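You operate a simulated robot arm through the tools that you are given. There is no shell and no other tool.

You run a simulated robot arm. Do the job below in one go: nothing can be reset, and whatever is moved stays where it is left.

JOB
Unlatch the sieve, sieve one scoop of pulp, drain the sieve trough and shut its blue lever.
Fine: latch stays up; pulp from the teal bucket; jog the sieve till only knots are left; the fine pulp stays on the trough's floor; scoop back.

Only the result counts: the job must be done as asked and must still hold three seconds after the hand-in. Knocking over, shifting, dropping, spilling or breaking anything else fails it.

ROBOT AND FRAMES
A 7-joint arm with a fingered hand, fixed in place. Base frame: the origin is on the floor under the middle of its stand, x ahead of it, y to its left, z up; the work surface is at about z = 0.7. Units: m, rad, N and s.
It reaches about 1.333 m from its shoulder. Its first joint turns from -1.204 to 3.002 rad. Payload 5 kg.
The TCP is the grasp point between the finger pads, 0.032 m short of the fingertips. In the tool frame z runs along the fingers and y along their closing line. The gripper opens to 0.16 m; its body begins 0.089 m behind the TCP. The gripper is a hand of 3 fingers: y runs from the thumb to the fingers, the wrist lies at [0, 0, -0.252] in the tool frame, and closing takes about 1.5 s.
Orientation is told as [roll, pitch, yaw] about the base's x, y, z axes, in that order, counted from this pose: with the fingers straight down and closing along the base's y, the tool's x points along the base's -x, its y along +y and its z along -z.

CONTROLS
- The arm moves only by the tool servo_tool. Its arguments are lists of equal length, an entry for each row: "angular": the turn, a rotation vector about the base's x, y, z in units of 180 degrees (1.0 is 180 degrees), a list of three; "slide": the shift along the base's x, y, z in units of 100 mm (1.0 is 100 mm), a list of three. In form: {"angular": [[ax, ay, az], ...], "slide": [[dx, dy, dz], ...]}. A call has 1 to 20 rows; each row is the pose to reach, as a shift and turn from the pose commanded when the call began. "gripper" is the finger opening in cm, from 0 to 16, set as the call begins (left out, the last holds). A call with a number of a shift or a turn outside -1 to 1 is refused whole. A row lasts 0.2 s, in which the tool goes at most 0.05 m and 0.15 rad; a call with a longer step from one row to the next is refused whole, and so is a gripper value outside its range. A pose out of reach is approached as far as the arm can. The call stops where the force on the tool passes 90 N (or 10 N more than at its start, if that is more) or the arm is blocked; 0.2 s more then pass. The fingers move at their own pace (about 0.108 m/s each) and stop on an object; they squeeze with about 23 N. The grip force told is the motor's: it shows also when the fingers shut on nothing. Time passes only in rows, and 0.2 s behind the last, so rows that repeat a pose let the fingers close. It gives the time, the measured TCP pose, the force on the tool (base axes), the opening and the grip force at its end, in the units of the frame above (readings bear some noise), with the torque about the TCP (base axes, N m) and any sound that the robot's microphone picked up, and new pictures: "show" is both (left out), scene, wrist or none.
- Cameras (640 x 400 px; columns grow to the right, rows downward): "scene" is fixed at [0.2206, 0.6518, 1.482]; the picture's right is [-0.93, -0.38, 0.00], its down [-0.17, 0.41, -0.90] and it looks along [0.34, -0.83, -0.44] (base axes); focal length 335 px, centre (320, 200). "wrist" rides on the gripper at [0.065, -0.004, -0.116] in the tool frame; the picture's right is [0.06, 1.00, 0.00], its down [-0.87, 0.05, -0.49] and it looks along [-0.49, 0.03, 0.87] (tool axes); focal length 261 px, centre (320, 200). There is no depth. A picture from a camera that has moved, and an enlarged one, comes with that camera's place and axes in the base frame and with its lens.
- lift_body(by): slides the trunk up (or, below 0, down) by that many m; the arm rides with it, the base frame stays. It gives what a move gives, with no picture.
- curl_fingers(finger1, finger2, thumb_bend): sets how far each is bent, from 0 (flat) to 1 (curled in); at 0.3 the hand is open as for a grip, at 0.7 the pads meet at the TCP. One left out holds its place. A second passes; each finger stops where it meets its share of the squeeze, and holds until it gets a number again. A gripper value or a shape takes the hand back. It gives what a move gives, with no picture; readings hold the bend of each and the force on the fingers (four entries, about 0 where the hand has none), thumb and palm.
- set_grasp(shape): the hand has 3 fingers and takes this shape, open, in about a second: jaw (thumb against the fingers, like two jaws); tri (thumb and two fingers); tip (a fingertip pinch); poke (one finger out to press); point (the index stretched); flat (the hand flat); cup (the hand cupped); fist (a fist). The gripper value then closes the fingers along that shape, each until it touches; the sizes above hold for jaw. It gives what a move gives, with no picture.
- close_up(camera, box): a new picture of the part [left, top, right, bottom] of that camera's present view, enlarged. It takes no simulated time.
- sign_off(): hands the job in; it is judged then, once.

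Nothing tells you positions but the pictures and the camera data. Unless the task says otherwise, let go and move clear before handing in.

The tools are called after "Call:" as name(argument=value, ...) on one line, values as JSON. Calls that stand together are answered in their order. servo_tool: Moves the arm, as the interface text tells. Its arguments: {"type":"object","properties":{"angular":{"type":"array"},"slide":{"type":"array"},"gripper":{"type":"number"},"show":{"type":"string","enum":["both","scene","wrist","none"]}},"required":["angular","slide"]} The other tools are called the same way: lift_body (by) moves the trunk up or down; set_grasp (shape) gives the hand a shape; curl_fingers (finger1, finger2, thumb_bend) moves the fingers one by one; close_up (camera, box) takes an enlarged picture of a part of a camera's view; sign_off () hands the job in.

At the start:

```text
time: 0.0
ee_pos: [0.464, -0.6512, 1.112]
ee_rot: [0.0, 0.0, 0.0]
force: [0.5, -0.5, -0.4]
moment: [-0.02, -0.01, 0.02]
width: 0.16
finger_force: 0.0
shape: jaw
bend: [0.3, 0.3, 0.3]
finger forces: [0.0, 0.1, 0.0, 0.0, 0.1, 0.1]
trunk travel left (down, up): [-0.6, 0.34]
```

scene: 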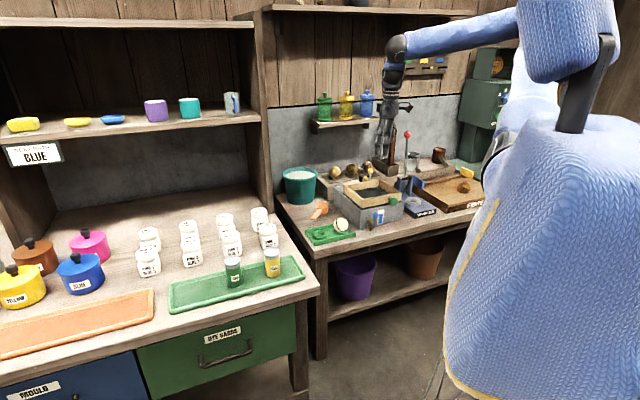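
wrist: 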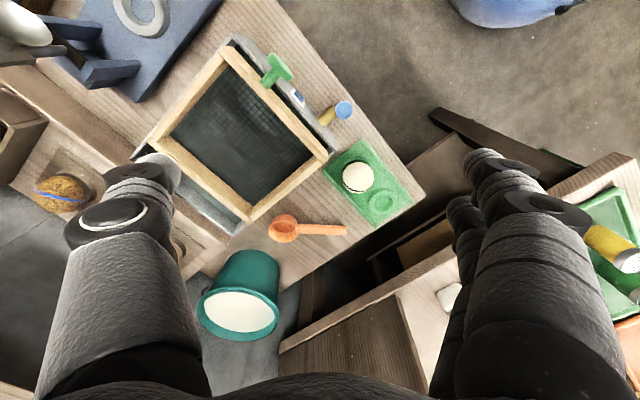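

I see a work bench with a sieve on a trough (wooden frame with mesh), a green latch, a blue lever/tap, an orange scoop and a teal bucket of pulp. I'll take enlarged pictures first to understand the parts.

Call:
close_up(camera="scene", box=[270, 130, 490, 268])

Call:
close_up(camera="wrist", box=[130, 20, 430, 208])

Call:
close_up(camera="wrist", box=[180, 180, 420, 350])

```text
2.90 times, centred on (380, 199) of scene
camera zoom: at [0.2206, 0.6518, 1.482], right [-0.93, -0.38, 0.0], down [-0.17, 0.41, -0.9], along [0.34, -0.83, -0.44], focal length 972 px, centre (146, 203)
```

zoom: 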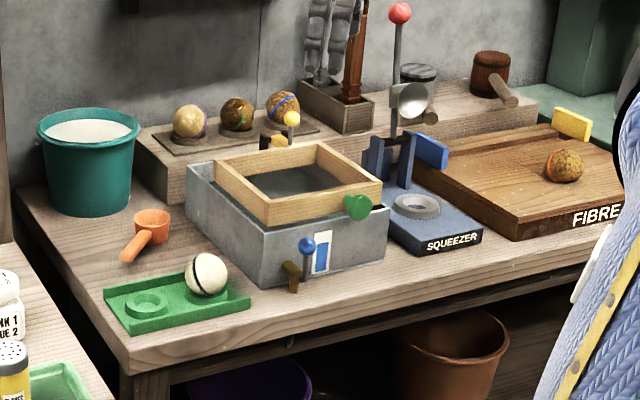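

```text
2.13 times, centred on (280, 114) of wrist
camera zoom: at [0.4012, -0.6549, 1.2276], right [-0.06, 1.0, 0.0], down [0.87, 0.05, 0.49], along [0.49, 0.03, -0.87], focal length 555 px, centre (405, 383)
```

zoom: 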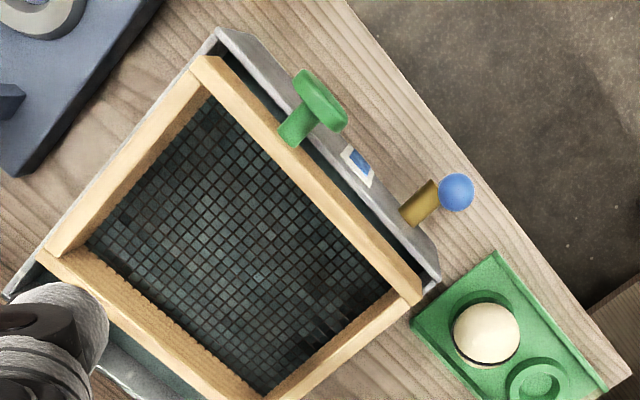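

```text
2.35 times, centred on (300, 265) of wrist
camera zoom: at [0.4012, -0.6549, 1.2276], right [-0.06, 1.0, 0.0], down [0.87, 0.05, 0.49], along [0.49, 0.03, -0.87], focal length 613 px, centre (367, 47)
```

zoom: 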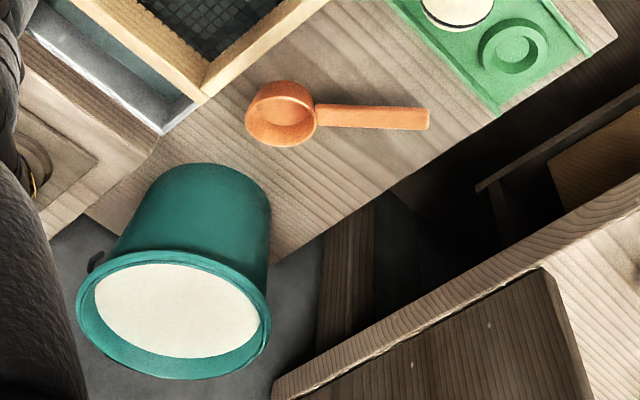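

Call:
close_up(camera="wrist", box=[240, 40, 368, 120])

Call:
close_up(camera="scene", box=[330, 160, 426, 232])

Call:
close_up(camera="scene", box=[270, 155, 366, 250])

```text
5.00 times, centred on (304, 80) of wrist
camera zoom: at [0.4012, -0.6549, 1.2276], right [-0.06, 1.0, 0.0], down [0.87, 0.05, 0.49], along [0.49, 0.03, -0.87], focal length 1303 px, centre (400, 800)
```

zoom: 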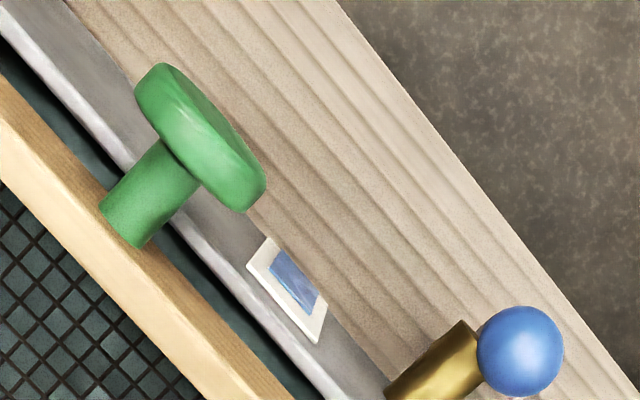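

```text
5.56 times, centred on (378, 196) of scene
camera zoom: at [0.2206, 0.6518, 1.482], right [-0.93, -0.38, 0.0], down [-0.17, 0.41, -0.9], along [0.34, -0.83, -0.44], focal length 1862 px, centre (-2, 222)
```

zoom: 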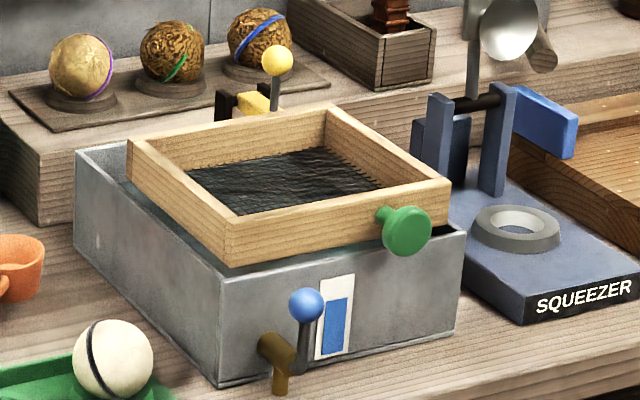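

```text
4.21 times, centred on (318, 202) of scene
camera zoom: at [0.2206, 0.6518, 1.482], right [-0.93, -0.38, 0.0], down [-0.17, 0.41, -0.9], along [0.34, -0.83, -0.44], focal length 1411 px, centre (328, 190)
```

zoom: 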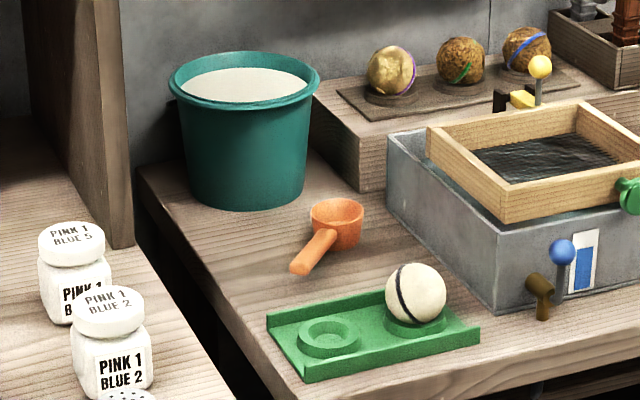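

The sieve frame (with a green knob on its front) sits on a grey trough at roughly (0.54, -0.77), its top at z≈0.84, turned 45°; the yellow-knobbed item behind it is probably the latch. I'll move the wrist camera over to look at it.

Call:
servo_tool(angular=[[0, 0, 0], [0, 0, 0]], slide=[[-0.2, -0.45, 0], [-0.4, -0.9, 0]], show="none")

Call:
servo_tool(angular=[[0, 0, 0], [0, 0, 0]], slide=[[-0.2, -0.45, 0], [-0.4, -0.9, 0]], show="both")

```text
time: 0.6
ee_pos: [0.4251, -0.7409, 1.1112]
ee_rot: [0.0, 0.0, 0.0]
force: [1.2, 0.7, -1.1]
moment: [0.0, -0.03, 0.01]
width: 0.1597
finger_force: 0.1
shape: jaw
bend: [0.3, 0.3, 0.3]
finger forces: [0.1, 0.1, 0.0, 0.1, 0.1, 0.0]
trunk travel left (down, up): [-0.6, 0.34]
```

```text
time: 1.2
ee_pos: [0.3867, -0.8309, 1.112]
ee_rot: [0.0, 0.0, 0.002]
force: [-0.4, -0.2, -0.2]
moment: [0.03, 0.02, -0.01]
width: 0.1598
finger_force: 0.1
shape: jaw
bend: [0.3, 0.3, 0.3]
finger forces: [0.1, 0.0, 0.1, 0.0, 0.0, 0.0]
trunk travel left (down, up): [-0.6, 0.34]
camera wrist: at [0.3231, -0.8353, 1.2283], right [-0.06, 1.0, 0.0], down [0.87, 0.05, 0.49], along [0.49, 0.03, -0.87], focal length 261 px, centre (320, 200)
```

scene: 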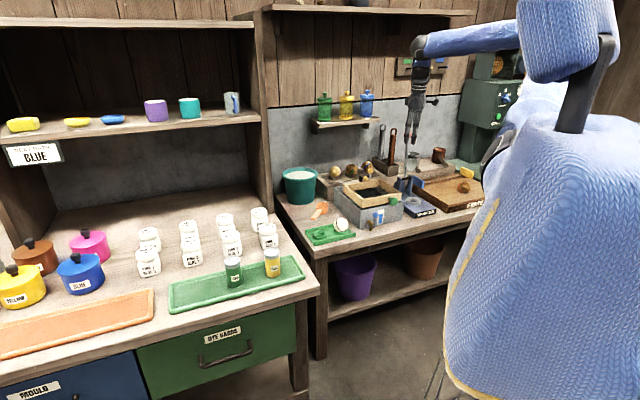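
wrist: 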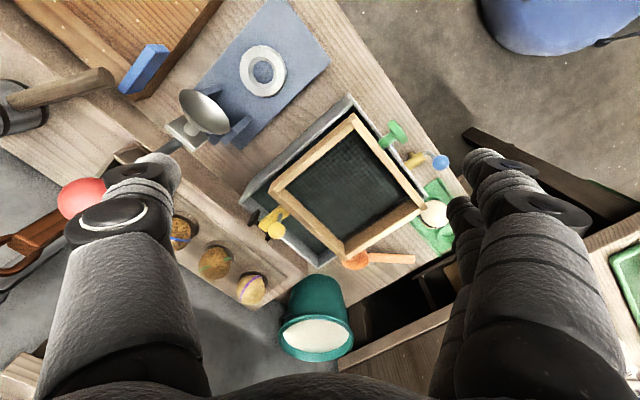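

Call:
close_up(camera="wrist", box=[230, 180, 310, 250])

Call:
close_up(camera="wrist", box=[220, 80, 460, 280])

Call:
close_up(camera="scene", box=[350, 155, 410, 195])

```text
5.71 times, centred on (270, 215) of wrist
camera zoom: at [0.3231, -0.8353, 1.2283], right [-0.06, 1.0, 0.0], down [0.87, 0.05, 0.49], along [0.49, 0.03, -0.87], focal length 1489 px, centre (606, 114)
```

zoom: 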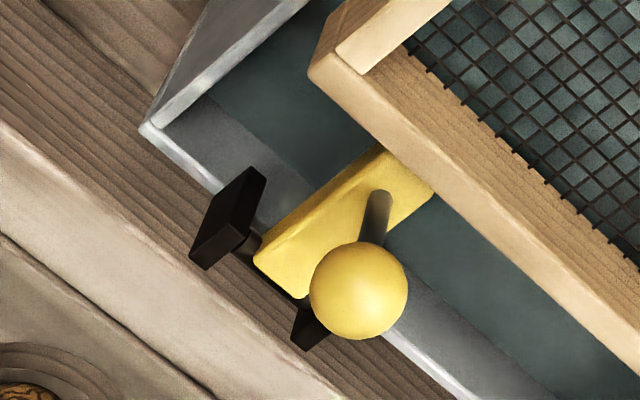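

```text
2.00 times, centred on (340, 180) of wrist
camera zoom: at [0.3231, -0.8353, 1.2283], right [-0.06, 1.0, 0.0], down [0.87, 0.05, 0.49], along [0.49, 0.03, -0.87], focal length 521 px, centre (280, 240)
```

zoom: 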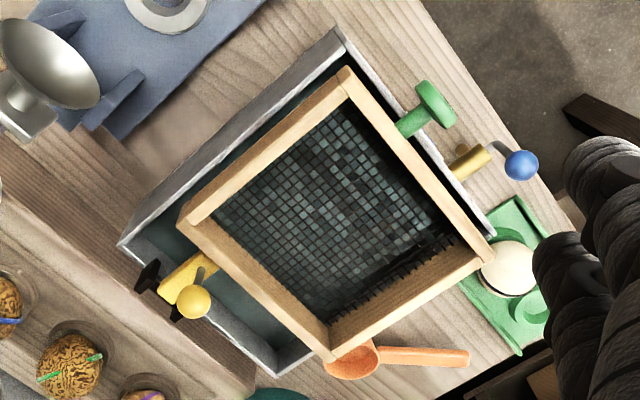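

```text
10.00 times, centred on (380, 175) of scene
camera zoom: at [0.2206, 0.6518, 1.482], right [-0.93, -0.38, 0.0], down [-0.17, 0.41, -0.9], along [0.34, -0.83, -0.44], focal length 3352 px, centre (-280, 450)
```

zoom: 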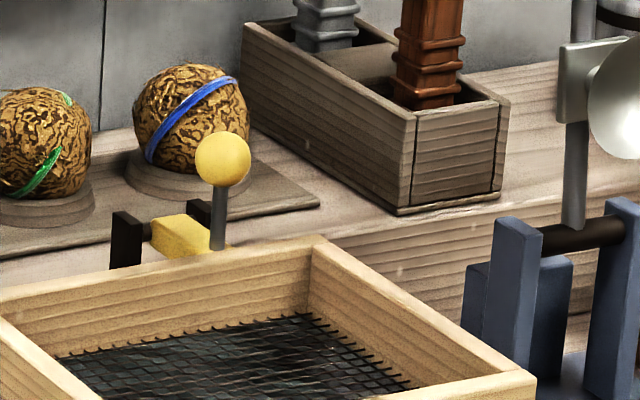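

The yellow latch has a bar on an axle at the trough's back wall, its tip against the sieve's back, with an upright stem and yellow ball at about (0.584, -0.892, 0.877). I'll turn the hand 45° to line up with the bench and go look closer.

Call:
servo_tool(angular=[[0, 0, -0.042], [0, 0, -0.084], [0, 0, -0.126], [0, 0, -0.168], [0, 0, -0.21], [0, 0, -0.25], [0, 0, -0.25]], slide=[[0.17, 0, 0], [0.34, 0, 0], [0.5, 0, 0], [0.67, 0, 0], [0.84, 0, 0], [1.0, 0, 0], [1.0, 0, 0]], show="both")

Call:
set_grasp(shape="poke")

Call:
close_up(camera="wrist", box=[0, 0, 640, 400])

```text
time: 2.8
ee_pos: [0.4853, -0.8311, 1.1131]
ee_rot: [0.0, 0.0, -0.788]
force: [0.0, 0.5, -0.5]
moment: [0.01, -0.03, 0.0]
width: 0.1599
finger_force: 0.1
shape: jaw
bend: [0.3, 0.3, 0.3]
finger forces: [0.1, 0.1, 0.0, 0.1, 0.1, 0.1]
trunk travel left (down, up): [-0.6, 0.34]
camera wrist: at [0.4372, -0.7875, 1.2282], right [0.66, 0.75, 0.0], down [0.65, -0.58, 0.49], along [0.37, -0.33, -0.87], focal length 261 px, centre (320, 200)
```

scene: 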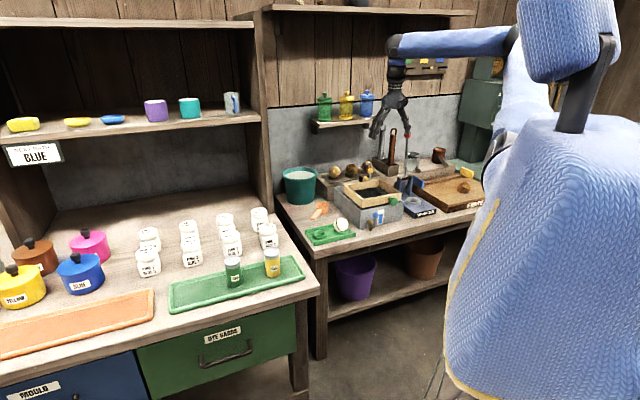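
wrist: 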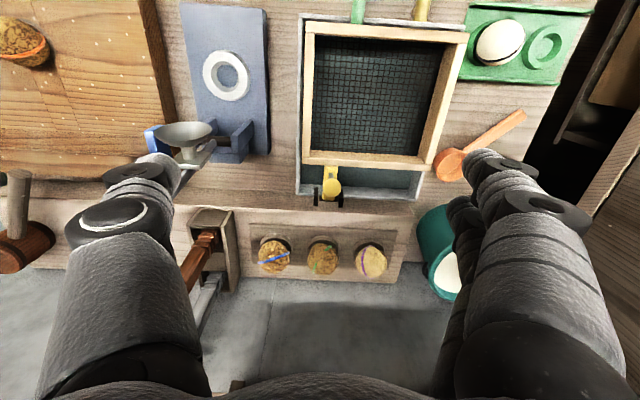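

```text
time: 3.7
ee_pos: [0.484, -0.8306, 1.1126]
ee_rot: [-0.001, 0.001, -0.785]
force: [-0.7, 0.2, 0.6]
moment: [0.0, 0.0, -0.03]
width: 0.0002
finger_force: 0.0
shape: poke
bend: [1.0, 1.0, 0.46]
finger forces: [0.0, 0.1, 0.1, 0.0, 0.0, 0.0]
trunk travel left (down, up): [-0.6, 0.34]
```

```text
1.00 times, centred on (320, 200) of wrist (not enlarged: the box is as wide or as high as the picture)
camera zoom: at [0.4375, -0.7876, 1.2278], right [0.66, 0.75, 0.0], down [0.65, -0.58, 0.49], along [0.37, -0.33, -0.87], focal length 261 px, centre (320, 200)
```

zoom: 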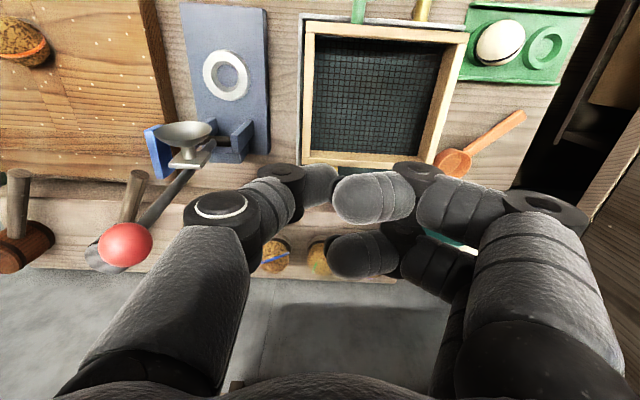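

Call:
set_grasp(shape="point")

Call:
close_up(camera="wrist", box=[0, 0, 640, 400])

Call:
close_up(camera="wrist", box=[290, 130, 410, 230])

```text
time: 4.6
ee_pos: [0.4853, -0.8308, 1.1121]
ee_rot: [0.001, -0.001, -0.787]
force: [0.1, -0.1, -0.4]
moment: [0.0, -0.02, 0.0]
width: 0.0003
finger_force: 0.0
shape: point
bend: [0.36, 1.0, 0.43]
finger forces: [0.1, 0.1, 0.0, 0.1, 0.1, 0.1]
trunk travel left (down, up): [-0.6, 0.34]
```

```text
1.00 times, centred on (320, 200) of wrist (not enlarged: the box is as wide or as high as the picture)
camera zoom: at [0.4375, -0.7877, 1.2278], right [0.66, 0.75, 0.0], down [0.65, -0.58, 0.49], along [0.37, -0.33, -0.87], focal length 261 px, centre (320, 200)
```

zoom: 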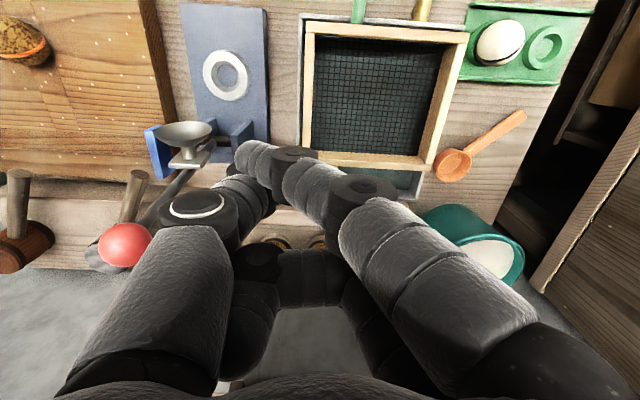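

```text
4.00 times, centred on (350, 180) of wrist
camera zoom: at [0.4375, -0.7877, 1.2278], right [0.66, 0.75, 0.0], down [0.65, -0.58, 0.49], along [0.37, -0.33, -0.87], focal length 1043 px, centre (200, 280)
```

zoom: 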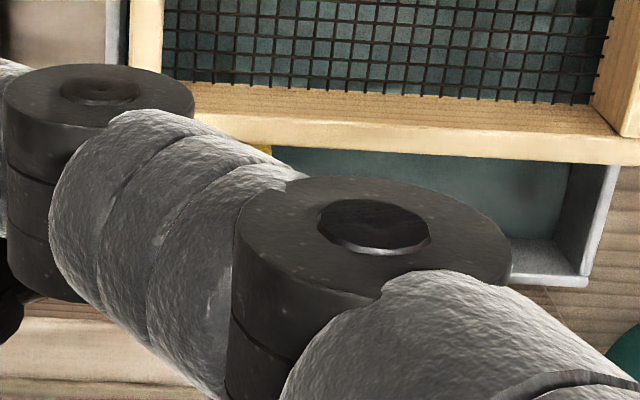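

Call:
set_grasp(shape="tip")

Call:
servo_tool(angular=[[0, 0, 0], [0, 0, 0], [0, 0, 0], [0, 0, 0], [0, 0, 0], [0, 0, 0], [0, 0, 0], [0, 0, 0]], slide=[[0, 0, 0], [0, 0, 0], [0, 0, 0], [0, 0, 0], [0, 0, 0], [0, 0, 0], [0, 0, 0], [0, 0, 0]], gripper=0, show="wrist")

Call:
close_up(camera="scene", box=[350, 40, 450, 160])

Call:
set_grasp(shape="jaw")

Call:
servo_tool(angular=[[0, 0, 0], [0, 0, 0], [0, 0, 0], [0, 0, 0], [0, 0, 0], [0, 0, 0], [0, 0, 0], [0, 0, 0]], slide=[[0, 0, 0], [0, 0, 0], [0, 0, 0], [0, 0, 0], [0, 0, 0], [0, 0, 0], [0, 0, 0], [0, 0, 0]], gripper=0, show="wrist")

Call:
close_up(camera="scene", box=[350, 40, 450, 160])

```text
time: 5.5
ee_pos: [0.4839, -0.8309, 1.1125]
ee_rot: [0.002, -0.001, -0.786]
force: [0.3, 0.0, 0.2]
moment: [0.04, -0.02, 0.02]
width: 0.16
finger_force: 0.2
shape: tip
bend: [0.3, 0.3, 0.3]
finger forces: [0.0, 0.1, 0.1, 0.0, 0.0, 0.0]
trunk travel left (down, up): [-0.6, 0.34]
```

```text
time: 7.3
ee_pos: [0.4844, -0.8311, 1.112]
ee_rot: [0.001, 0.001, -0.786]
force: [-0.5, 0.7, -0.5]
moment: [-0.01, 0.01, -0.01]
width: 0.0
finger_force: 22.8
shape: tip
bend: [0.65, 0.65, 0.67]
finger forces: [0.1, 0.0, 0.1, 0.0, 0.1, 0.1]
trunk travel left (down, up): [-0.6, 0.34]
camera wrist: at [0.4375, -0.7876, 1.2278], right [0.66, 0.75, 0.0], down [0.65, -0.58, 0.49], along [0.37, -0.33, -0.87], focal length 261 px, centre (320, 200)
```

wrist: 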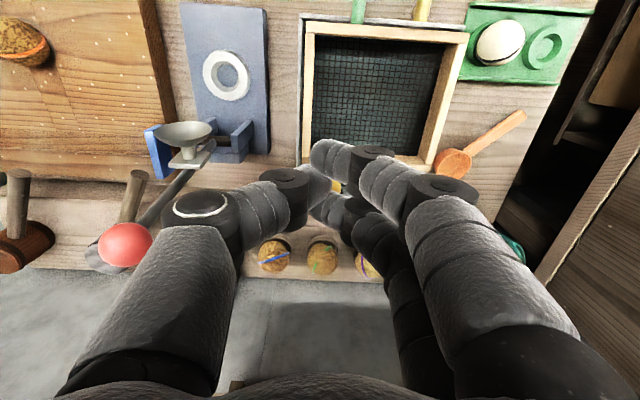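

```text
3.33 times, centred on (400, 100) of scene
camera zoom: at [0.2206, 0.6518, 1.482], right [-0.93, -0.38, 0.0], down [-0.17, 0.41, -0.9], along [0.34, -0.83, -0.44], focal length 1117 px, centre (53, 533)
```

zoom: 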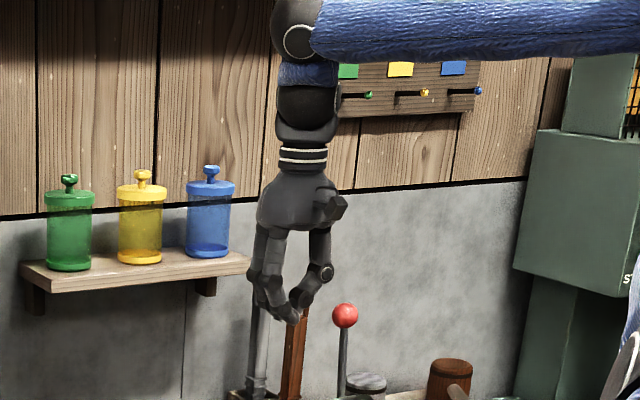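

```text
time: 8.2
ee_pos: [0.4871, -0.8301, 1.1124]
ee_rot: [0.001, 0.0, -0.783]
force: [-1.2, -0.2, -0.8]
moment: [-0.02, 0.0, 0.01]
width: 0.1596
finger_force: 0.1
shape: jaw
bend: [0.3, 0.3, 0.3]
finger forces: [0.1, 0.0, 0.1, 0.0, 0.1, 0.0]
trunk travel left (down, up): [-0.6, 0.34]
```

```text
time: 10.0
ee_pos: [0.485, -0.8303, 1.112]
ee_rot: [-0.001, 0.001, -0.785]
force: [-0.1, -0.1, 0.0]
moment: [0.0, -0.01, -0.01]
width: 0.0
finger_force: 23.1
shape: jaw
bend: [0.65, 0.65, 0.67]
finger forces: [0.1, 0.0, 0.0, 0.0, 0.1, 0.1]
trunk travel left (down, up): [-0.6, 0.34]
camera wrist: at [0.4375, -0.7877, 1.2278], right [0.66, 0.75, 0.0], down [0.65, -0.58, 0.49], along [0.37, -0.33, -0.87], focal length 261 px, centre (320, 200)
```

wrist: 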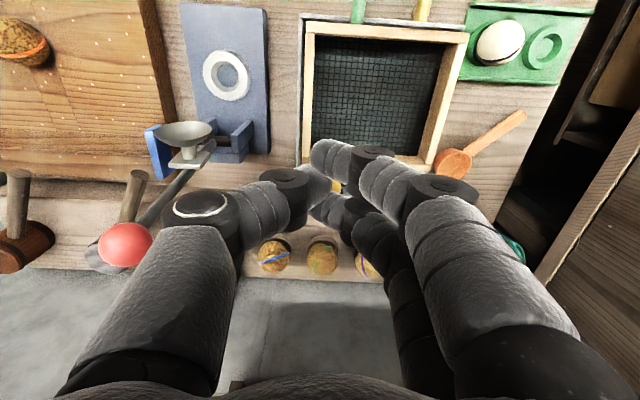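

```text
3.33 times, centred on (400, 100) of scene
camera zoom: at [0.2206, 0.6518, 1.482], right [-0.93, -0.38, 0.0], down [-0.17, 0.41, -0.9], along [0.34, -0.83, -0.44], focal length 1117 px, centre (53, 533)
```

zoom: 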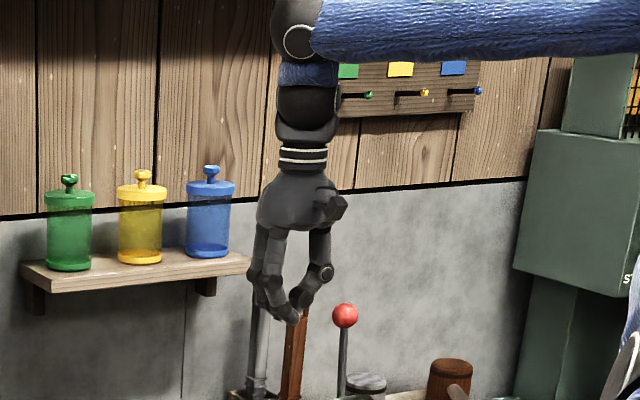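

The closed jaw makes a compact three-tip cluster. I'll open the hand and move closer to the latch to measure its shape and axle.

Call:
servo_tool(angular=[[0, 0, 0], [0, 0, 0], [0, 0, 0], [0, 0, 0]], slide=[[0.15, 0, -0.3], [0.3, 0, -0.6], [0.45, 0.02, -0.9], [0.45, 0.02, -0.9]], gripper=16, show="wrist")

Call:
close_up(camera="wrist", box=[240, 120, 400, 240])

```text
time: 11.0
ee_pos: [0.5295, -0.8288, 1.0242]
ee_rot: [0.001, 0.0, -0.785]
force: [0.1, 0.7, 0.5]
moment: [0.0, -0.01, 0.03]
width: 0.1603
finger_force: 0.1
shape: jaw
bend: [0.3, 0.3, 0.3]
finger forces: [0.0, 0.0, 0.0, 0.1, 0.0, 0.0]
trunk travel left (down, up): [-0.6, 0.34]
camera wrist: at [0.4824, -0.7852, 1.1389], right [0.66, 0.75, 0.0], down [0.65, -0.58, 0.49], along [0.37, -0.33, -0.87], focal length 261 px, centre (320, 200)
```

wrist: 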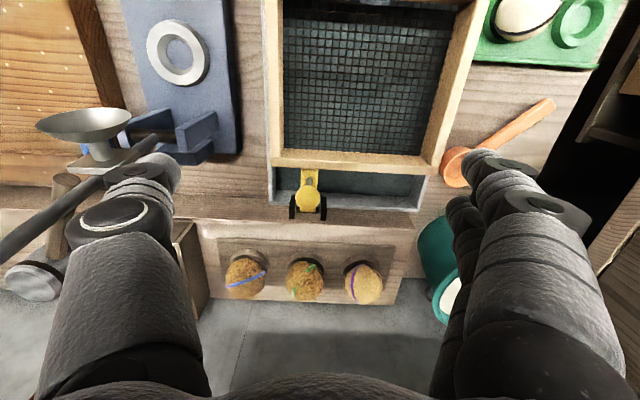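

```text
3.33 times, centred on (320, 180) of wrist
camera zoom: at [0.4824, -0.7852, 1.1389], right [0.66, 0.75, 0.0], down [0.65, -0.58, 0.49], along [0.37, -0.33, -0.87], focal length 869 px, centre (320, 267)
```

zoom: 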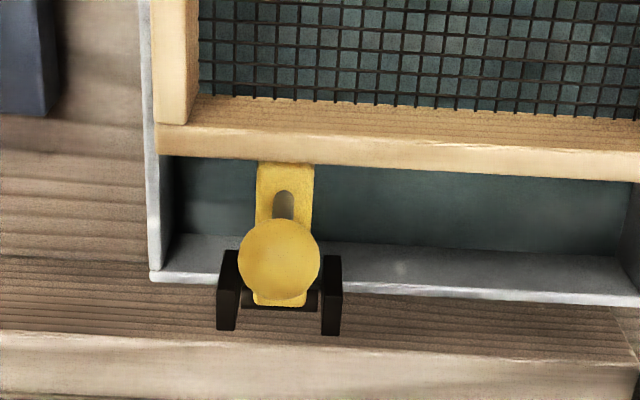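

The latch's axle is at about e2≈1.10 (bench depth axis), z≈0.81, its ball at z≈0.877 and 5.7 cm in front of the axle. I'll close the hand into a pointed tip, go down in front of the ball, then push it up and back along its arc.

Call:
servo_tool(angular=[[0, 0, 0], [0, 0, 0], [0, 0, 0], [0, 0, 0], [0, 0, 0], [0, 0, 0], [0, 0, 0], [0, 0, 0]], slide=[[0, -0.05, -0.1], [0, -0.1, -0.2], [0, -0.15, -0.3], [0, -0.22, -0.4], [0, -0.22, -0.6], [0, -0.22, -0.8], [0, -0.22, -0.8], [0, -0.22, -0.8]], gripper=0, show="both")

Call:
close_up(camera="wrist", box=[220, 100, 420, 240])

Call:
close_up(camera="scene", box=[340, 130, 440, 200])

```text
time: 12.8
ee_pos: [0.5296, -0.8507, 0.9422]
ee_rot: [0.0, 0.0, -0.785]
force: [0.2, 0.4, -0.4]
moment: [0.01, -0.03, 0.02]
width: 0.0
finger_force: 23.1
shape: jaw
bend: [0.65, 0.65, 0.67]
finger forces: [0.0, 0.1, 0.1, 0.0, 0.1, 0.1]
trunk travel left (down, up): [-0.6, 0.34]
camera wrist: at [0.4828, -0.8076, 1.0576], right [0.66, 0.75, 0.0], down [0.65, -0.58, 0.49], along [0.37, -0.32, -0.87], focal length 261 px, centre (320, 200)
```

scene: 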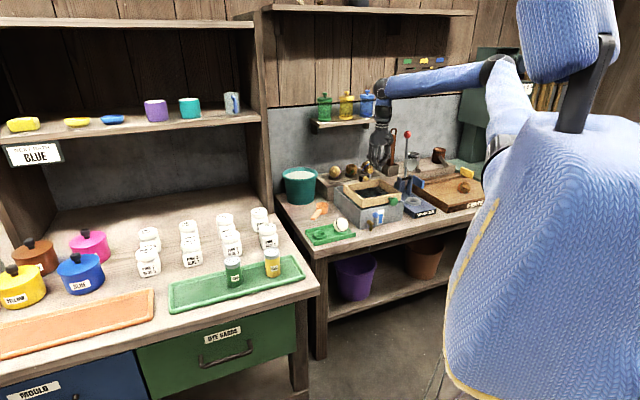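
wrist: 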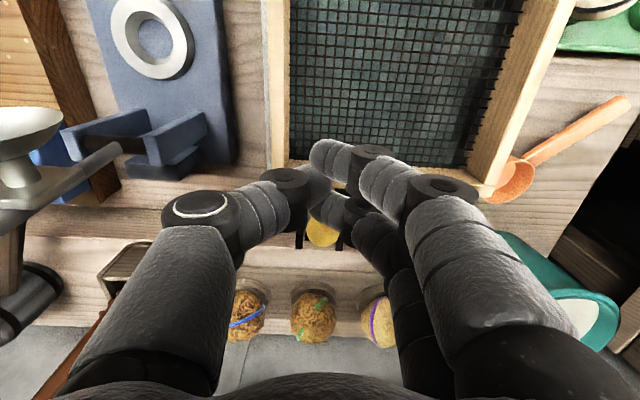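

```text
2.86 times, centred on (320, 170) of wrist
camera zoom: at [0.4828, -0.8076, 1.0576], right [0.66, 0.75, 0.0], down [0.65, -0.58, 0.49], along [0.37, -0.32, -0.87], focal length 745 px, centre (320, 286)
```

zoom: 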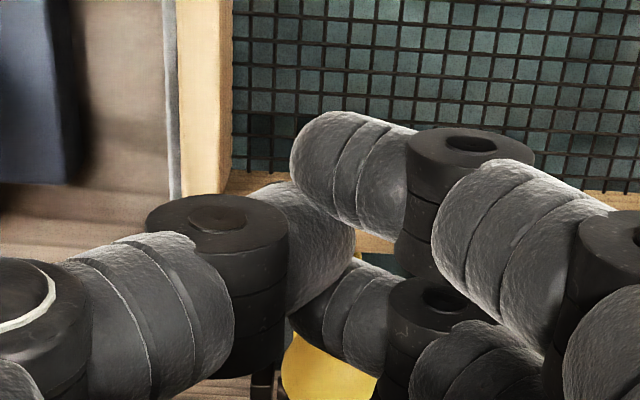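

```text
5.71 times, centred on (390, 165) of scene
camera zoom: at [0.2206, 0.6518, 1.482], right [-0.93, -0.38, 0.0], down [-0.17, 0.41, -0.9], along [0.34, -0.83, -0.44], focal length 1915 px, centre (-80, 400)
```

zoom: 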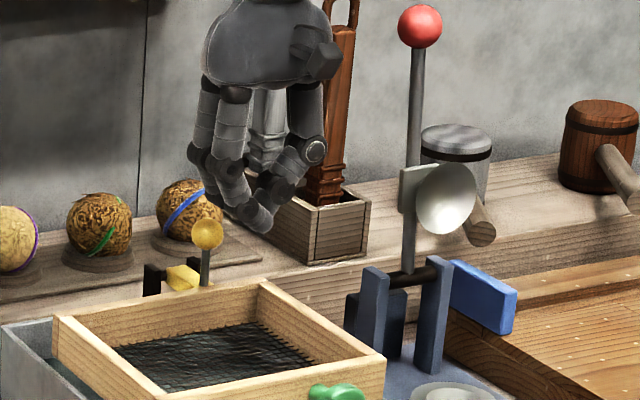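

Call:
servo_tool(angular=[[0, 0, 0], [0, 0, 0], [0, 0, 0], [0, 0, 0], [0, 0, 0], [0, 0, 0], [0, 0, 0], [0, 0, 0], [0, 0, 0], [0, 0, 0], [0, 0, 0], [0, 0, 0]], slide=[[0, 0, -0.25], [0, 0, -0.5], [0.085, -0.085, -0.5], [0.17, -0.17, -0.5], [0.226, -0.226, -0.46], [0.283, -0.283, -0.42], [0.339, -0.339, -0.37], [0.396, -0.396, -0.32], [0.453, -0.453, -0.29], [0.509, -0.509, -0.27], [0.566, -0.566, -0.26], [0.566, -0.566, -0.26]], show="both")

Call:
close_up(camera="scene", box=[340, 130, 440, 200])

```text
time: 15.4
ee_pos: [0.5866, -0.9074, 0.9168]
ee_rot: [-0.001, -0.003, -0.787]
force: [-0.9, 0.1, 1.9]
moment: [-0.02, -0.02, -0.03]
width: 0.0001
finger_force: 23.5
shape: jaw
bend: [0.65, 0.66, 0.67]
finger forces: [0.0, 0.0, 0.1, 0.0, 0.0, 0.0]
trunk travel left (down, up): [-0.6, 0.34]
camera wrist: at [0.5391, -0.8639, 1.0313], right [0.66, 0.75, 0.0], down [0.65, -0.58, 0.49], along [0.37, -0.32, -0.87], focal length 261 px, centre (320, 200)
```

scene: 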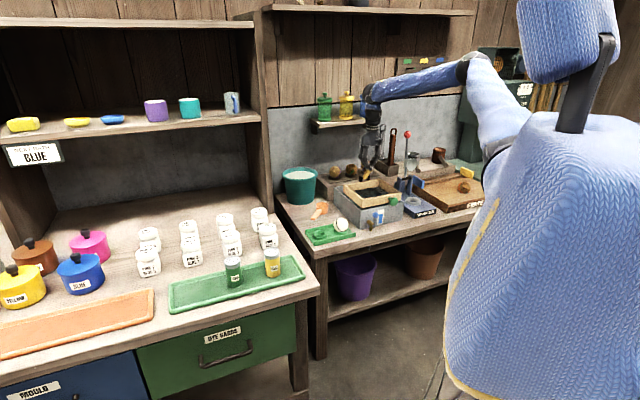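
wrist: 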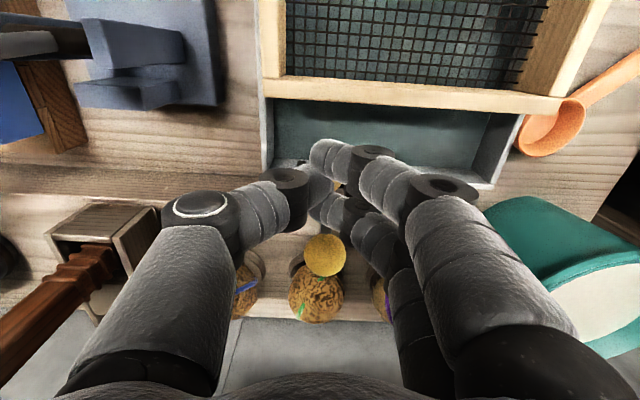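

```text
5.71 times, centred on (390, 165) of scene
camera zoom: at [0.2206, 0.6518, 1.482], right [-0.93, -0.38, 0.0], down [-0.17, 0.41, -0.9], along [0.34, -0.83, -0.44], focal length 1915 px, centre (-80, 400)
```

zoom: 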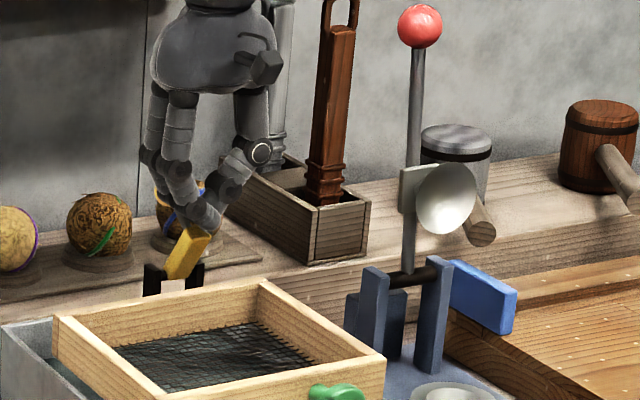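

The bar is rotating up well. I'll push a bit further back gently so that it goes past its top.

Call:
servo_tool(angular=[[0, 0, 0], [0, 0, 0], [0, 0, 0], [0, 0, 0], [0, 0, 0], [0, 0, 0]], slide=[[0.042, -0.042, 0.0], [0.085, -0.085, 0.0], [0.127, -0.127, 0.0], [0.17, -0.17, 0.0], [0.2, -0.2, 0.0], [0.2, -0.2, 0.0]], show="wrist")

Call:
close_up(camera="scene", box=[340, 130, 440, 200])

Call:
close_up(camera="wrist", box=[240, 120, 400, 300])

```text
time: 16.8
ee_pos: [0.6058, -0.925, 0.9205]
ee_rot: [0.0, -0.005, -0.785]
force: [-6.2, 3.3, 39.8]
moment: [0.21, 0.38, -0.05]
width: 0.0001
finger_force: 23.4
shape: jaw
bend: [0.68, 0.66, 0.68]
finger forces: [32.1, 0.0, 0.0, 0.1, 46.0, 0.1]
trunk travel left (down, up): [-0.6, 0.34]
camera wrist: at [0.5576, -0.8813, 1.0363], right [0.66, 0.75, 0.0], down [0.65, -0.57, 0.5], along [0.37, -0.33, -0.87], focal length 261 px, centre (320, 200)
```

wrist: 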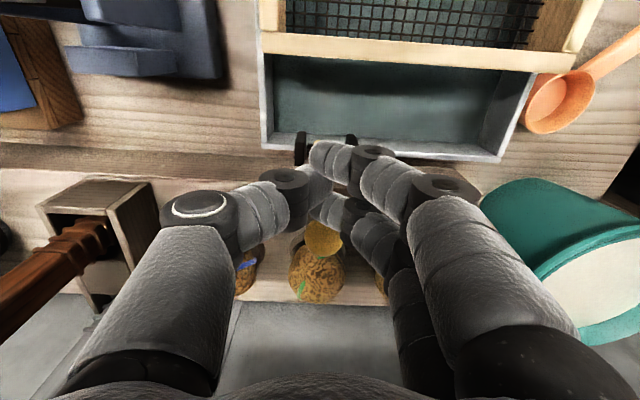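

```text
5.71 times, centred on (390, 165) of scene
camera zoom: at [0.2206, 0.6518, 1.482], right [-0.93, -0.38, 0.0], down [-0.17, 0.41, -0.9], along [0.34, -0.83, -0.44], focal length 1915 px, centre (-80, 400)
```

zoom: 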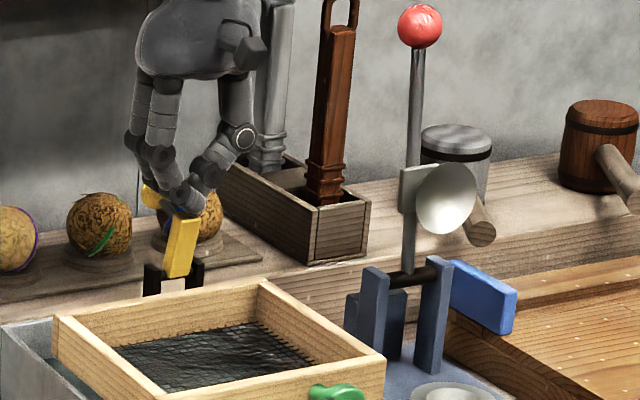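

```text
2.22 times, centred on (320, 210) of wrist
camera zoom: at [0.5576, -0.8813, 1.0363], right [0.66, 0.75, 0.0], down [0.65, -0.57, 0.5], along [0.37, -0.33, -0.87], focal length 579 px, centre (320, 178)
```

zoom: 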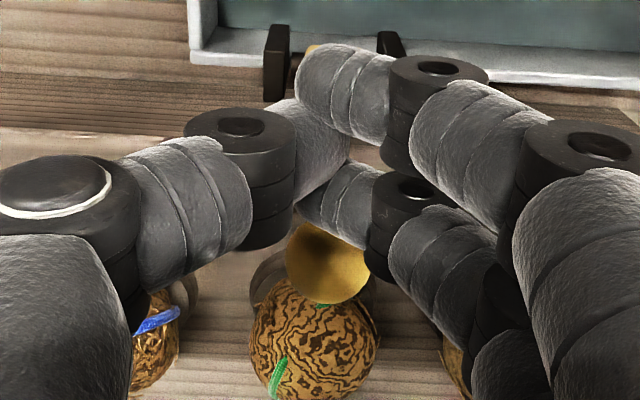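

The tip is now pressing on the bar's end, which stands almost upright. I'll lift straight off and look at whether it stays.

Call:
servo_tool(angular=[[0, 0, 0], [0, 0, 0], [0, 0, 0], [0, 0, 0]], slide=[[0, 0, 0.15], [0, 0, 0.3], [-0.1, 0.1, 0.5], [-0.3, 0.3, 0.6]], show="wrist")

Call:
close_up(camera="scene", box=[340, 130, 440, 200])

Call:
close_up(camera="wrist", box=[240, 120, 400, 300])

```text
time: 17.8
ee_pos: [0.576, -0.8975, 0.9771]
ee_rot: [-0.001, -0.001, -0.786]
force: [-0.1, -0.1, 0.7]
moment: [0.01, -0.03, 0.01]
width: 0.0
finger_force: 23.0
shape: jaw
bend: [0.66, 0.66, 0.68]
finger forces: [0.0, 0.0, 0.1, 0.0, 0.0, 0.0]
trunk travel left (down, up): [-0.6, 0.34]
camera wrist: at [0.5284, -0.8536, 1.0925], right [0.66, 0.75, 0.0], down [0.65, -0.58, 0.49], along [0.37, -0.33, -0.87], focal length 261 px, centre (320, 200)
```

wrist: 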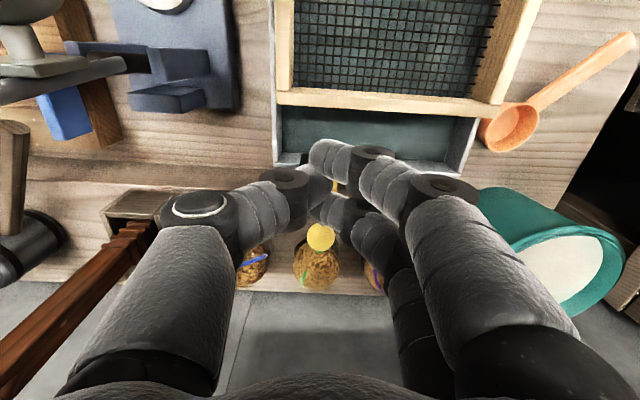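

```text
5.71 times, centred on (390, 165) of scene
camera zoom: at [0.2206, 0.6518, 1.482], right [-0.93, -0.38, 0.0], down [-0.17, 0.41, -0.9], along [0.34, -0.83, -0.44], focal length 1915 px, centre (-80, 400)
```

zoom: 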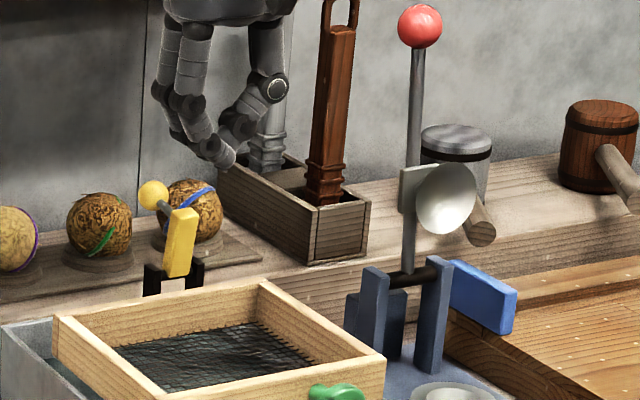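

```text
2.22 times, centred on (320, 210) of wrist
camera zoom: at [0.5284, -0.8536, 1.0925], right [0.66, 0.75, 0.0], down [0.65, -0.58, 0.49], along [0.37, -0.33, -0.87], focal length 579 px, centre (320, 178)
```

zoom: 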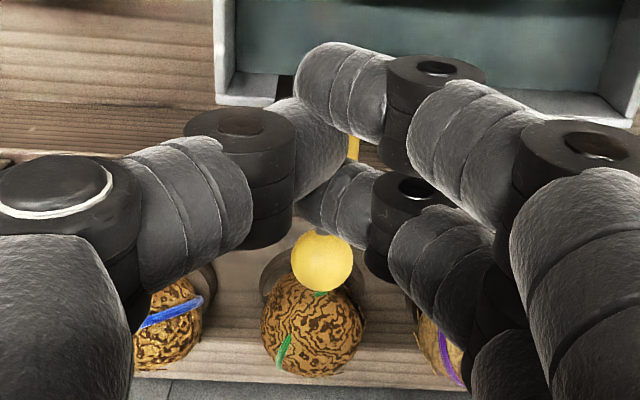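

Call:
servo_tool(angular=[[0, 0, 0], [0, 0, 0], [0, 0, 0], [0, 0, 0], [0, 0, 0], [0, 0, 0], [0, 0, 0], [0, 0, 0]], slide=[[-0.19, 0.19, 0], [-0.19, 0.19, -0.45], [-0.19, 0.19, -0.9], [-0.12, 0.12, -0.9], [-0.06, 0.06, -0.9], [0.0, 0.0, -0.9], [0.05, -0.05, -0.9], [0.05, -0.05, -0.9]], show="none")

Call:
close_up(camera="scene", box=[340, 130, 440, 200])

```text
time: 19.6
ee_pos: [0.5806, -0.9012, 0.8853]
ee_rot: [0.0, 0.001, -0.785]
force: [-6.8, 8.7, 0.3]
moment: [0.07, 0.02, 0.21]
width: 0.0
finger_force: 23.4
shape: jaw
bend: [0.66, 0.66, 0.68]
finger forces: [0.0, 7.3, 0.0, 0.1, 0.0, 0.0]
trunk travel left (down, up): [-0.6, 0.34]
```

```text
5.71 times, centred on (390, 165) of scene
camera zoom: at [0.2206, 0.6518, 1.482], right [-0.93, -0.38, 0.0], down [-0.17, 0.41, -0.9], along [0.34, -0.83, -0.44], focal length 1915 px, centre (-80, 400)
```

zoom: 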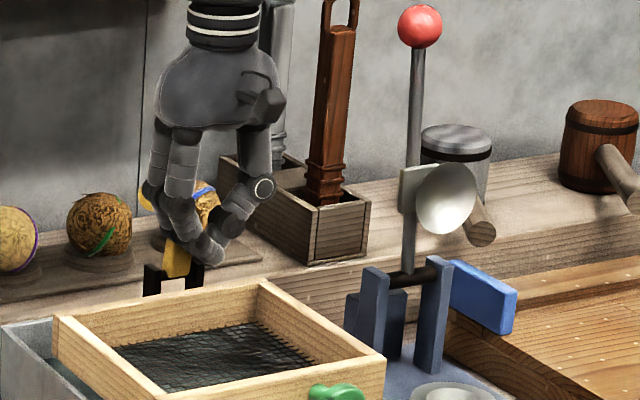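

Call:
servo_tool(angular=[[0, 0, 0], [0, 0, 0], [0, 0, 0]], slide=[[0.02, -0.02, 0], [0.04, -0.04, 0], [0.04, -0.04, 0]], show="none")

Call:
servo_tool(angular=[[0, 0, 0], [0, 0, 0], [0, 0, 0], [0, 0, 0], [0, 0, 0], [0, 0, 0]], slide=[[-0.1, 0.1, 0], [-0.25, 0.25, 0], [-0.25, 0.25, 0.4], [-0.25, 0.25, 0.8], [-0.4, 0.4, 0.9], [-0.6, 0.6, 0.9]], gripper=16, show="both")

Call:
close_up(camera="scene", box=[340, 130, 440, 200])

```text
time: 20.4
ee_pos: [0.5815, -0.9035, 0.886]
ee_rot: [0.0, 0.004, -0.785]
force: [-31.2, 37.1, -6.6]
moment: [0.25, 0.39, 0.96]
width: 0.0
finger_force: 23.0
shape: jaw
bend: [0.66, 0.65, 0.68]
finger forces: [0.0, 54.3, 0.0, 0.0, 0.0, 0.0]
trunk travel left (down, up): [-0.6, 0.34]
```

```text
time: 21.8
ee_pos: [0.5245, -0.844, 0.9775]
ee_rot: [0.0, 0.0, -0.784]
force: [0.0, 0.1, -1.0]
moment: [-0.03, 0.0, -0.01]
width: 0.16
finger_force: 0.0
shape: jaw
bend: [0.3, 0.3, 0.3]
finger forces: [0.0, 0.1, 0.0, 0.0, 0.0, 0.0]
trunk travel left (down, up): [-0.6, 0.34]
camera wrist: at [0.4778, -0.8018, 1.0922], right [0.66, 0.75, 0.0], down [0.65, -0.58, 0.49], along [0.37, -0.33, -0.87], focal length 261 px, centre (320, 200)
```

scene: 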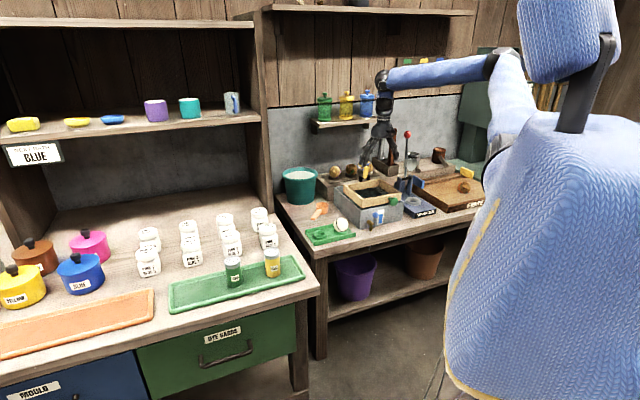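
wrist: 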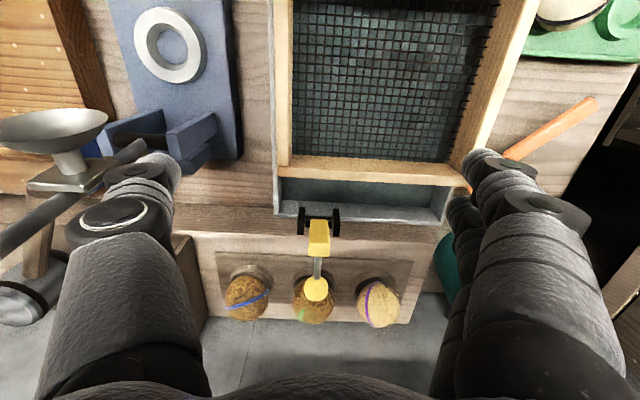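

```text
5.71 times, centred on (390, 165) of scene
camera zoom: at [0.2206, 0.6518, 1.482], right [-0.93, -0.38, 0.0], down [-0.17, 0.41, -0.9], along [0.34, -0.83, -0.44], focal length 1915 px, centre (-80, 400)
```

zoom: 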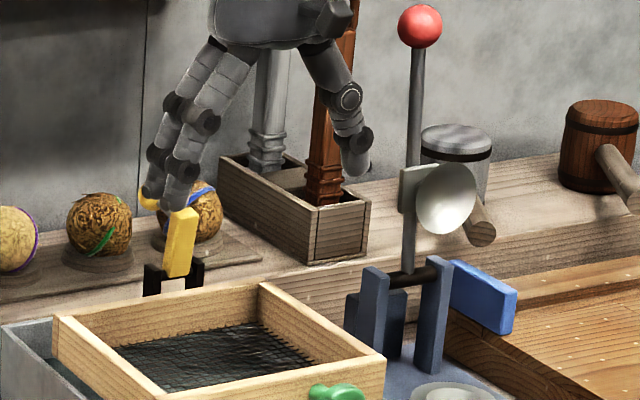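

The latch bar stands up against its stop and stays there. Next I go to the orange scoop at about (0.76, -0.65) with its handle along y, turning the hand to -90° yaw so that it can close across the handle.

Call:
servo_tool(angular=[[0, 0, 0], [0, 0, 0], [0, 0, 0], [0, 0, 0]], slide=[[0.0, 0.1, 0.3], [0.3, 0.4, 0.4], [0.6, 0.7, 0.4], [0.9, 0.95, 0.4]], show="none")

Call:
servo_tool(angular=[[0, 0, -0.042], [0, 0, -0.084], [0, 0, -0.126], [0, 0, -0.168], [0, 0, -0.21], [0, 0, -0.25], [0, 0, -0.25]], slide=[[0.15, 0.15, 0], [0.3, 0.3, 0], [0.45, 0.45, 0], [0.6, 0.6, -0.1], [0.8, 0.8, -0.2], [1.0, 1.0, -0.3], [1.0, 1.0, -0.4]], show="wrist")

```text
time: 22.8
ee_pos: [0.6188, -0.7493, 1.0141]
ee_rot: [0.0, 0.0, -0.785]
force: [0.7, 0.3, 1.2]
moment: [-0.02, 0.1, -0.01]
width: 0.16
finger_force: 0.0
shape: jaw
bend: [0.3, 0.3, 0.3]
finger forces: [0.0, 0.1, 0.1, 0.0, 0.0, 0.0]
trunk travel left (down, up): [-0.6, 0.34]
```

```text
time: 24.4
ee_pos: [0.7159, -0.651, 0.9766]
ee_rot: [-0.001, 0.001, -1.574]
force: [0.8, 0.8, 0.2]
moment: [0.03, 0.01, -0.03]
width: 0.1602
finger_force: 0.1
shape: jaw
bend: [0.3, 0.3, 0.3]
finger forces: [0.0, 0.1, 0.0, 0.1, 0.1, 0.0]
trunk travel left (down, up): [-0.6, 0.34]
camera wrist: at [0.7127, -0.5868, 1.0916], right [1.0, 0.06, 0.0], down [0.05, -0.87, 0.49], along [0.03, -0.49, -0.87], focal length 261 px, centre (320, 200)
```

wrist: 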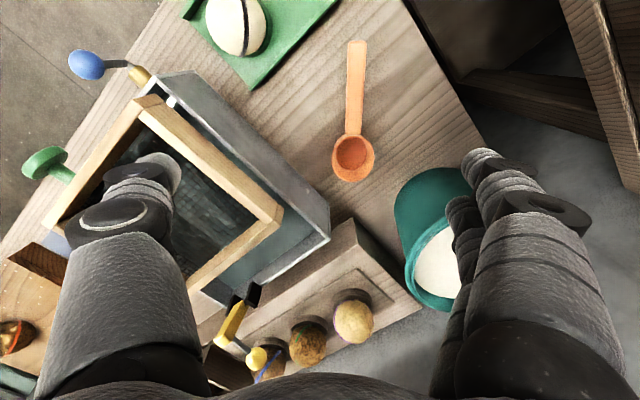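

Call:
close_up(camera="wrist", box=[270, 20, 430, 200])

Call:
close_up(camera="scene", box=[275, 160, 365, 230])

```text
2.22 times, centred on (350, 110) of wrist
camera zoom: at [0.7127, -0.5868, 1.0916], right [1.0, 0.06, 0.0], down [0.05, -0.87, 0.49], along [0.03, -0.49, -0.87], focal length 579 px, centre (253, 400)
```

zoom: 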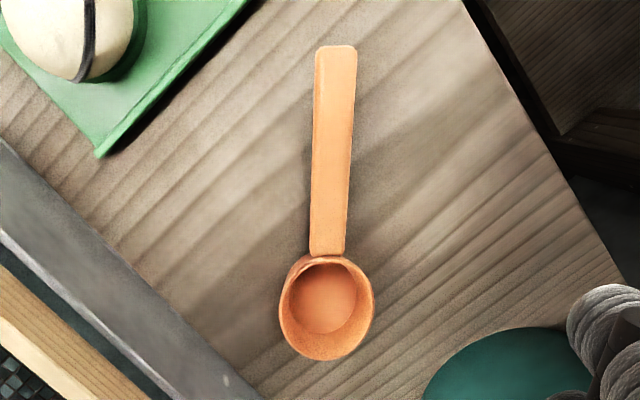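

```text
5.71 times, centred on (320, 195) of scene
camera zoom: at [0.2206, 0.6518, 1.482], right [-0.93, -0.38, 0.0], down [-0.17, 0.41, -0.9], along [0.34, -0.83, -0.44], focal length 1915 px, centre (320, 229)
```

zoom: 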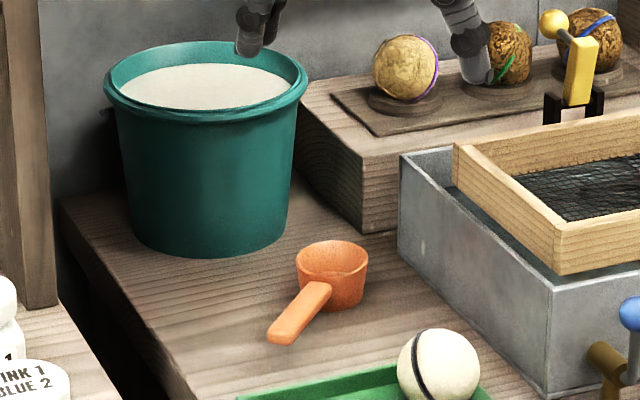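

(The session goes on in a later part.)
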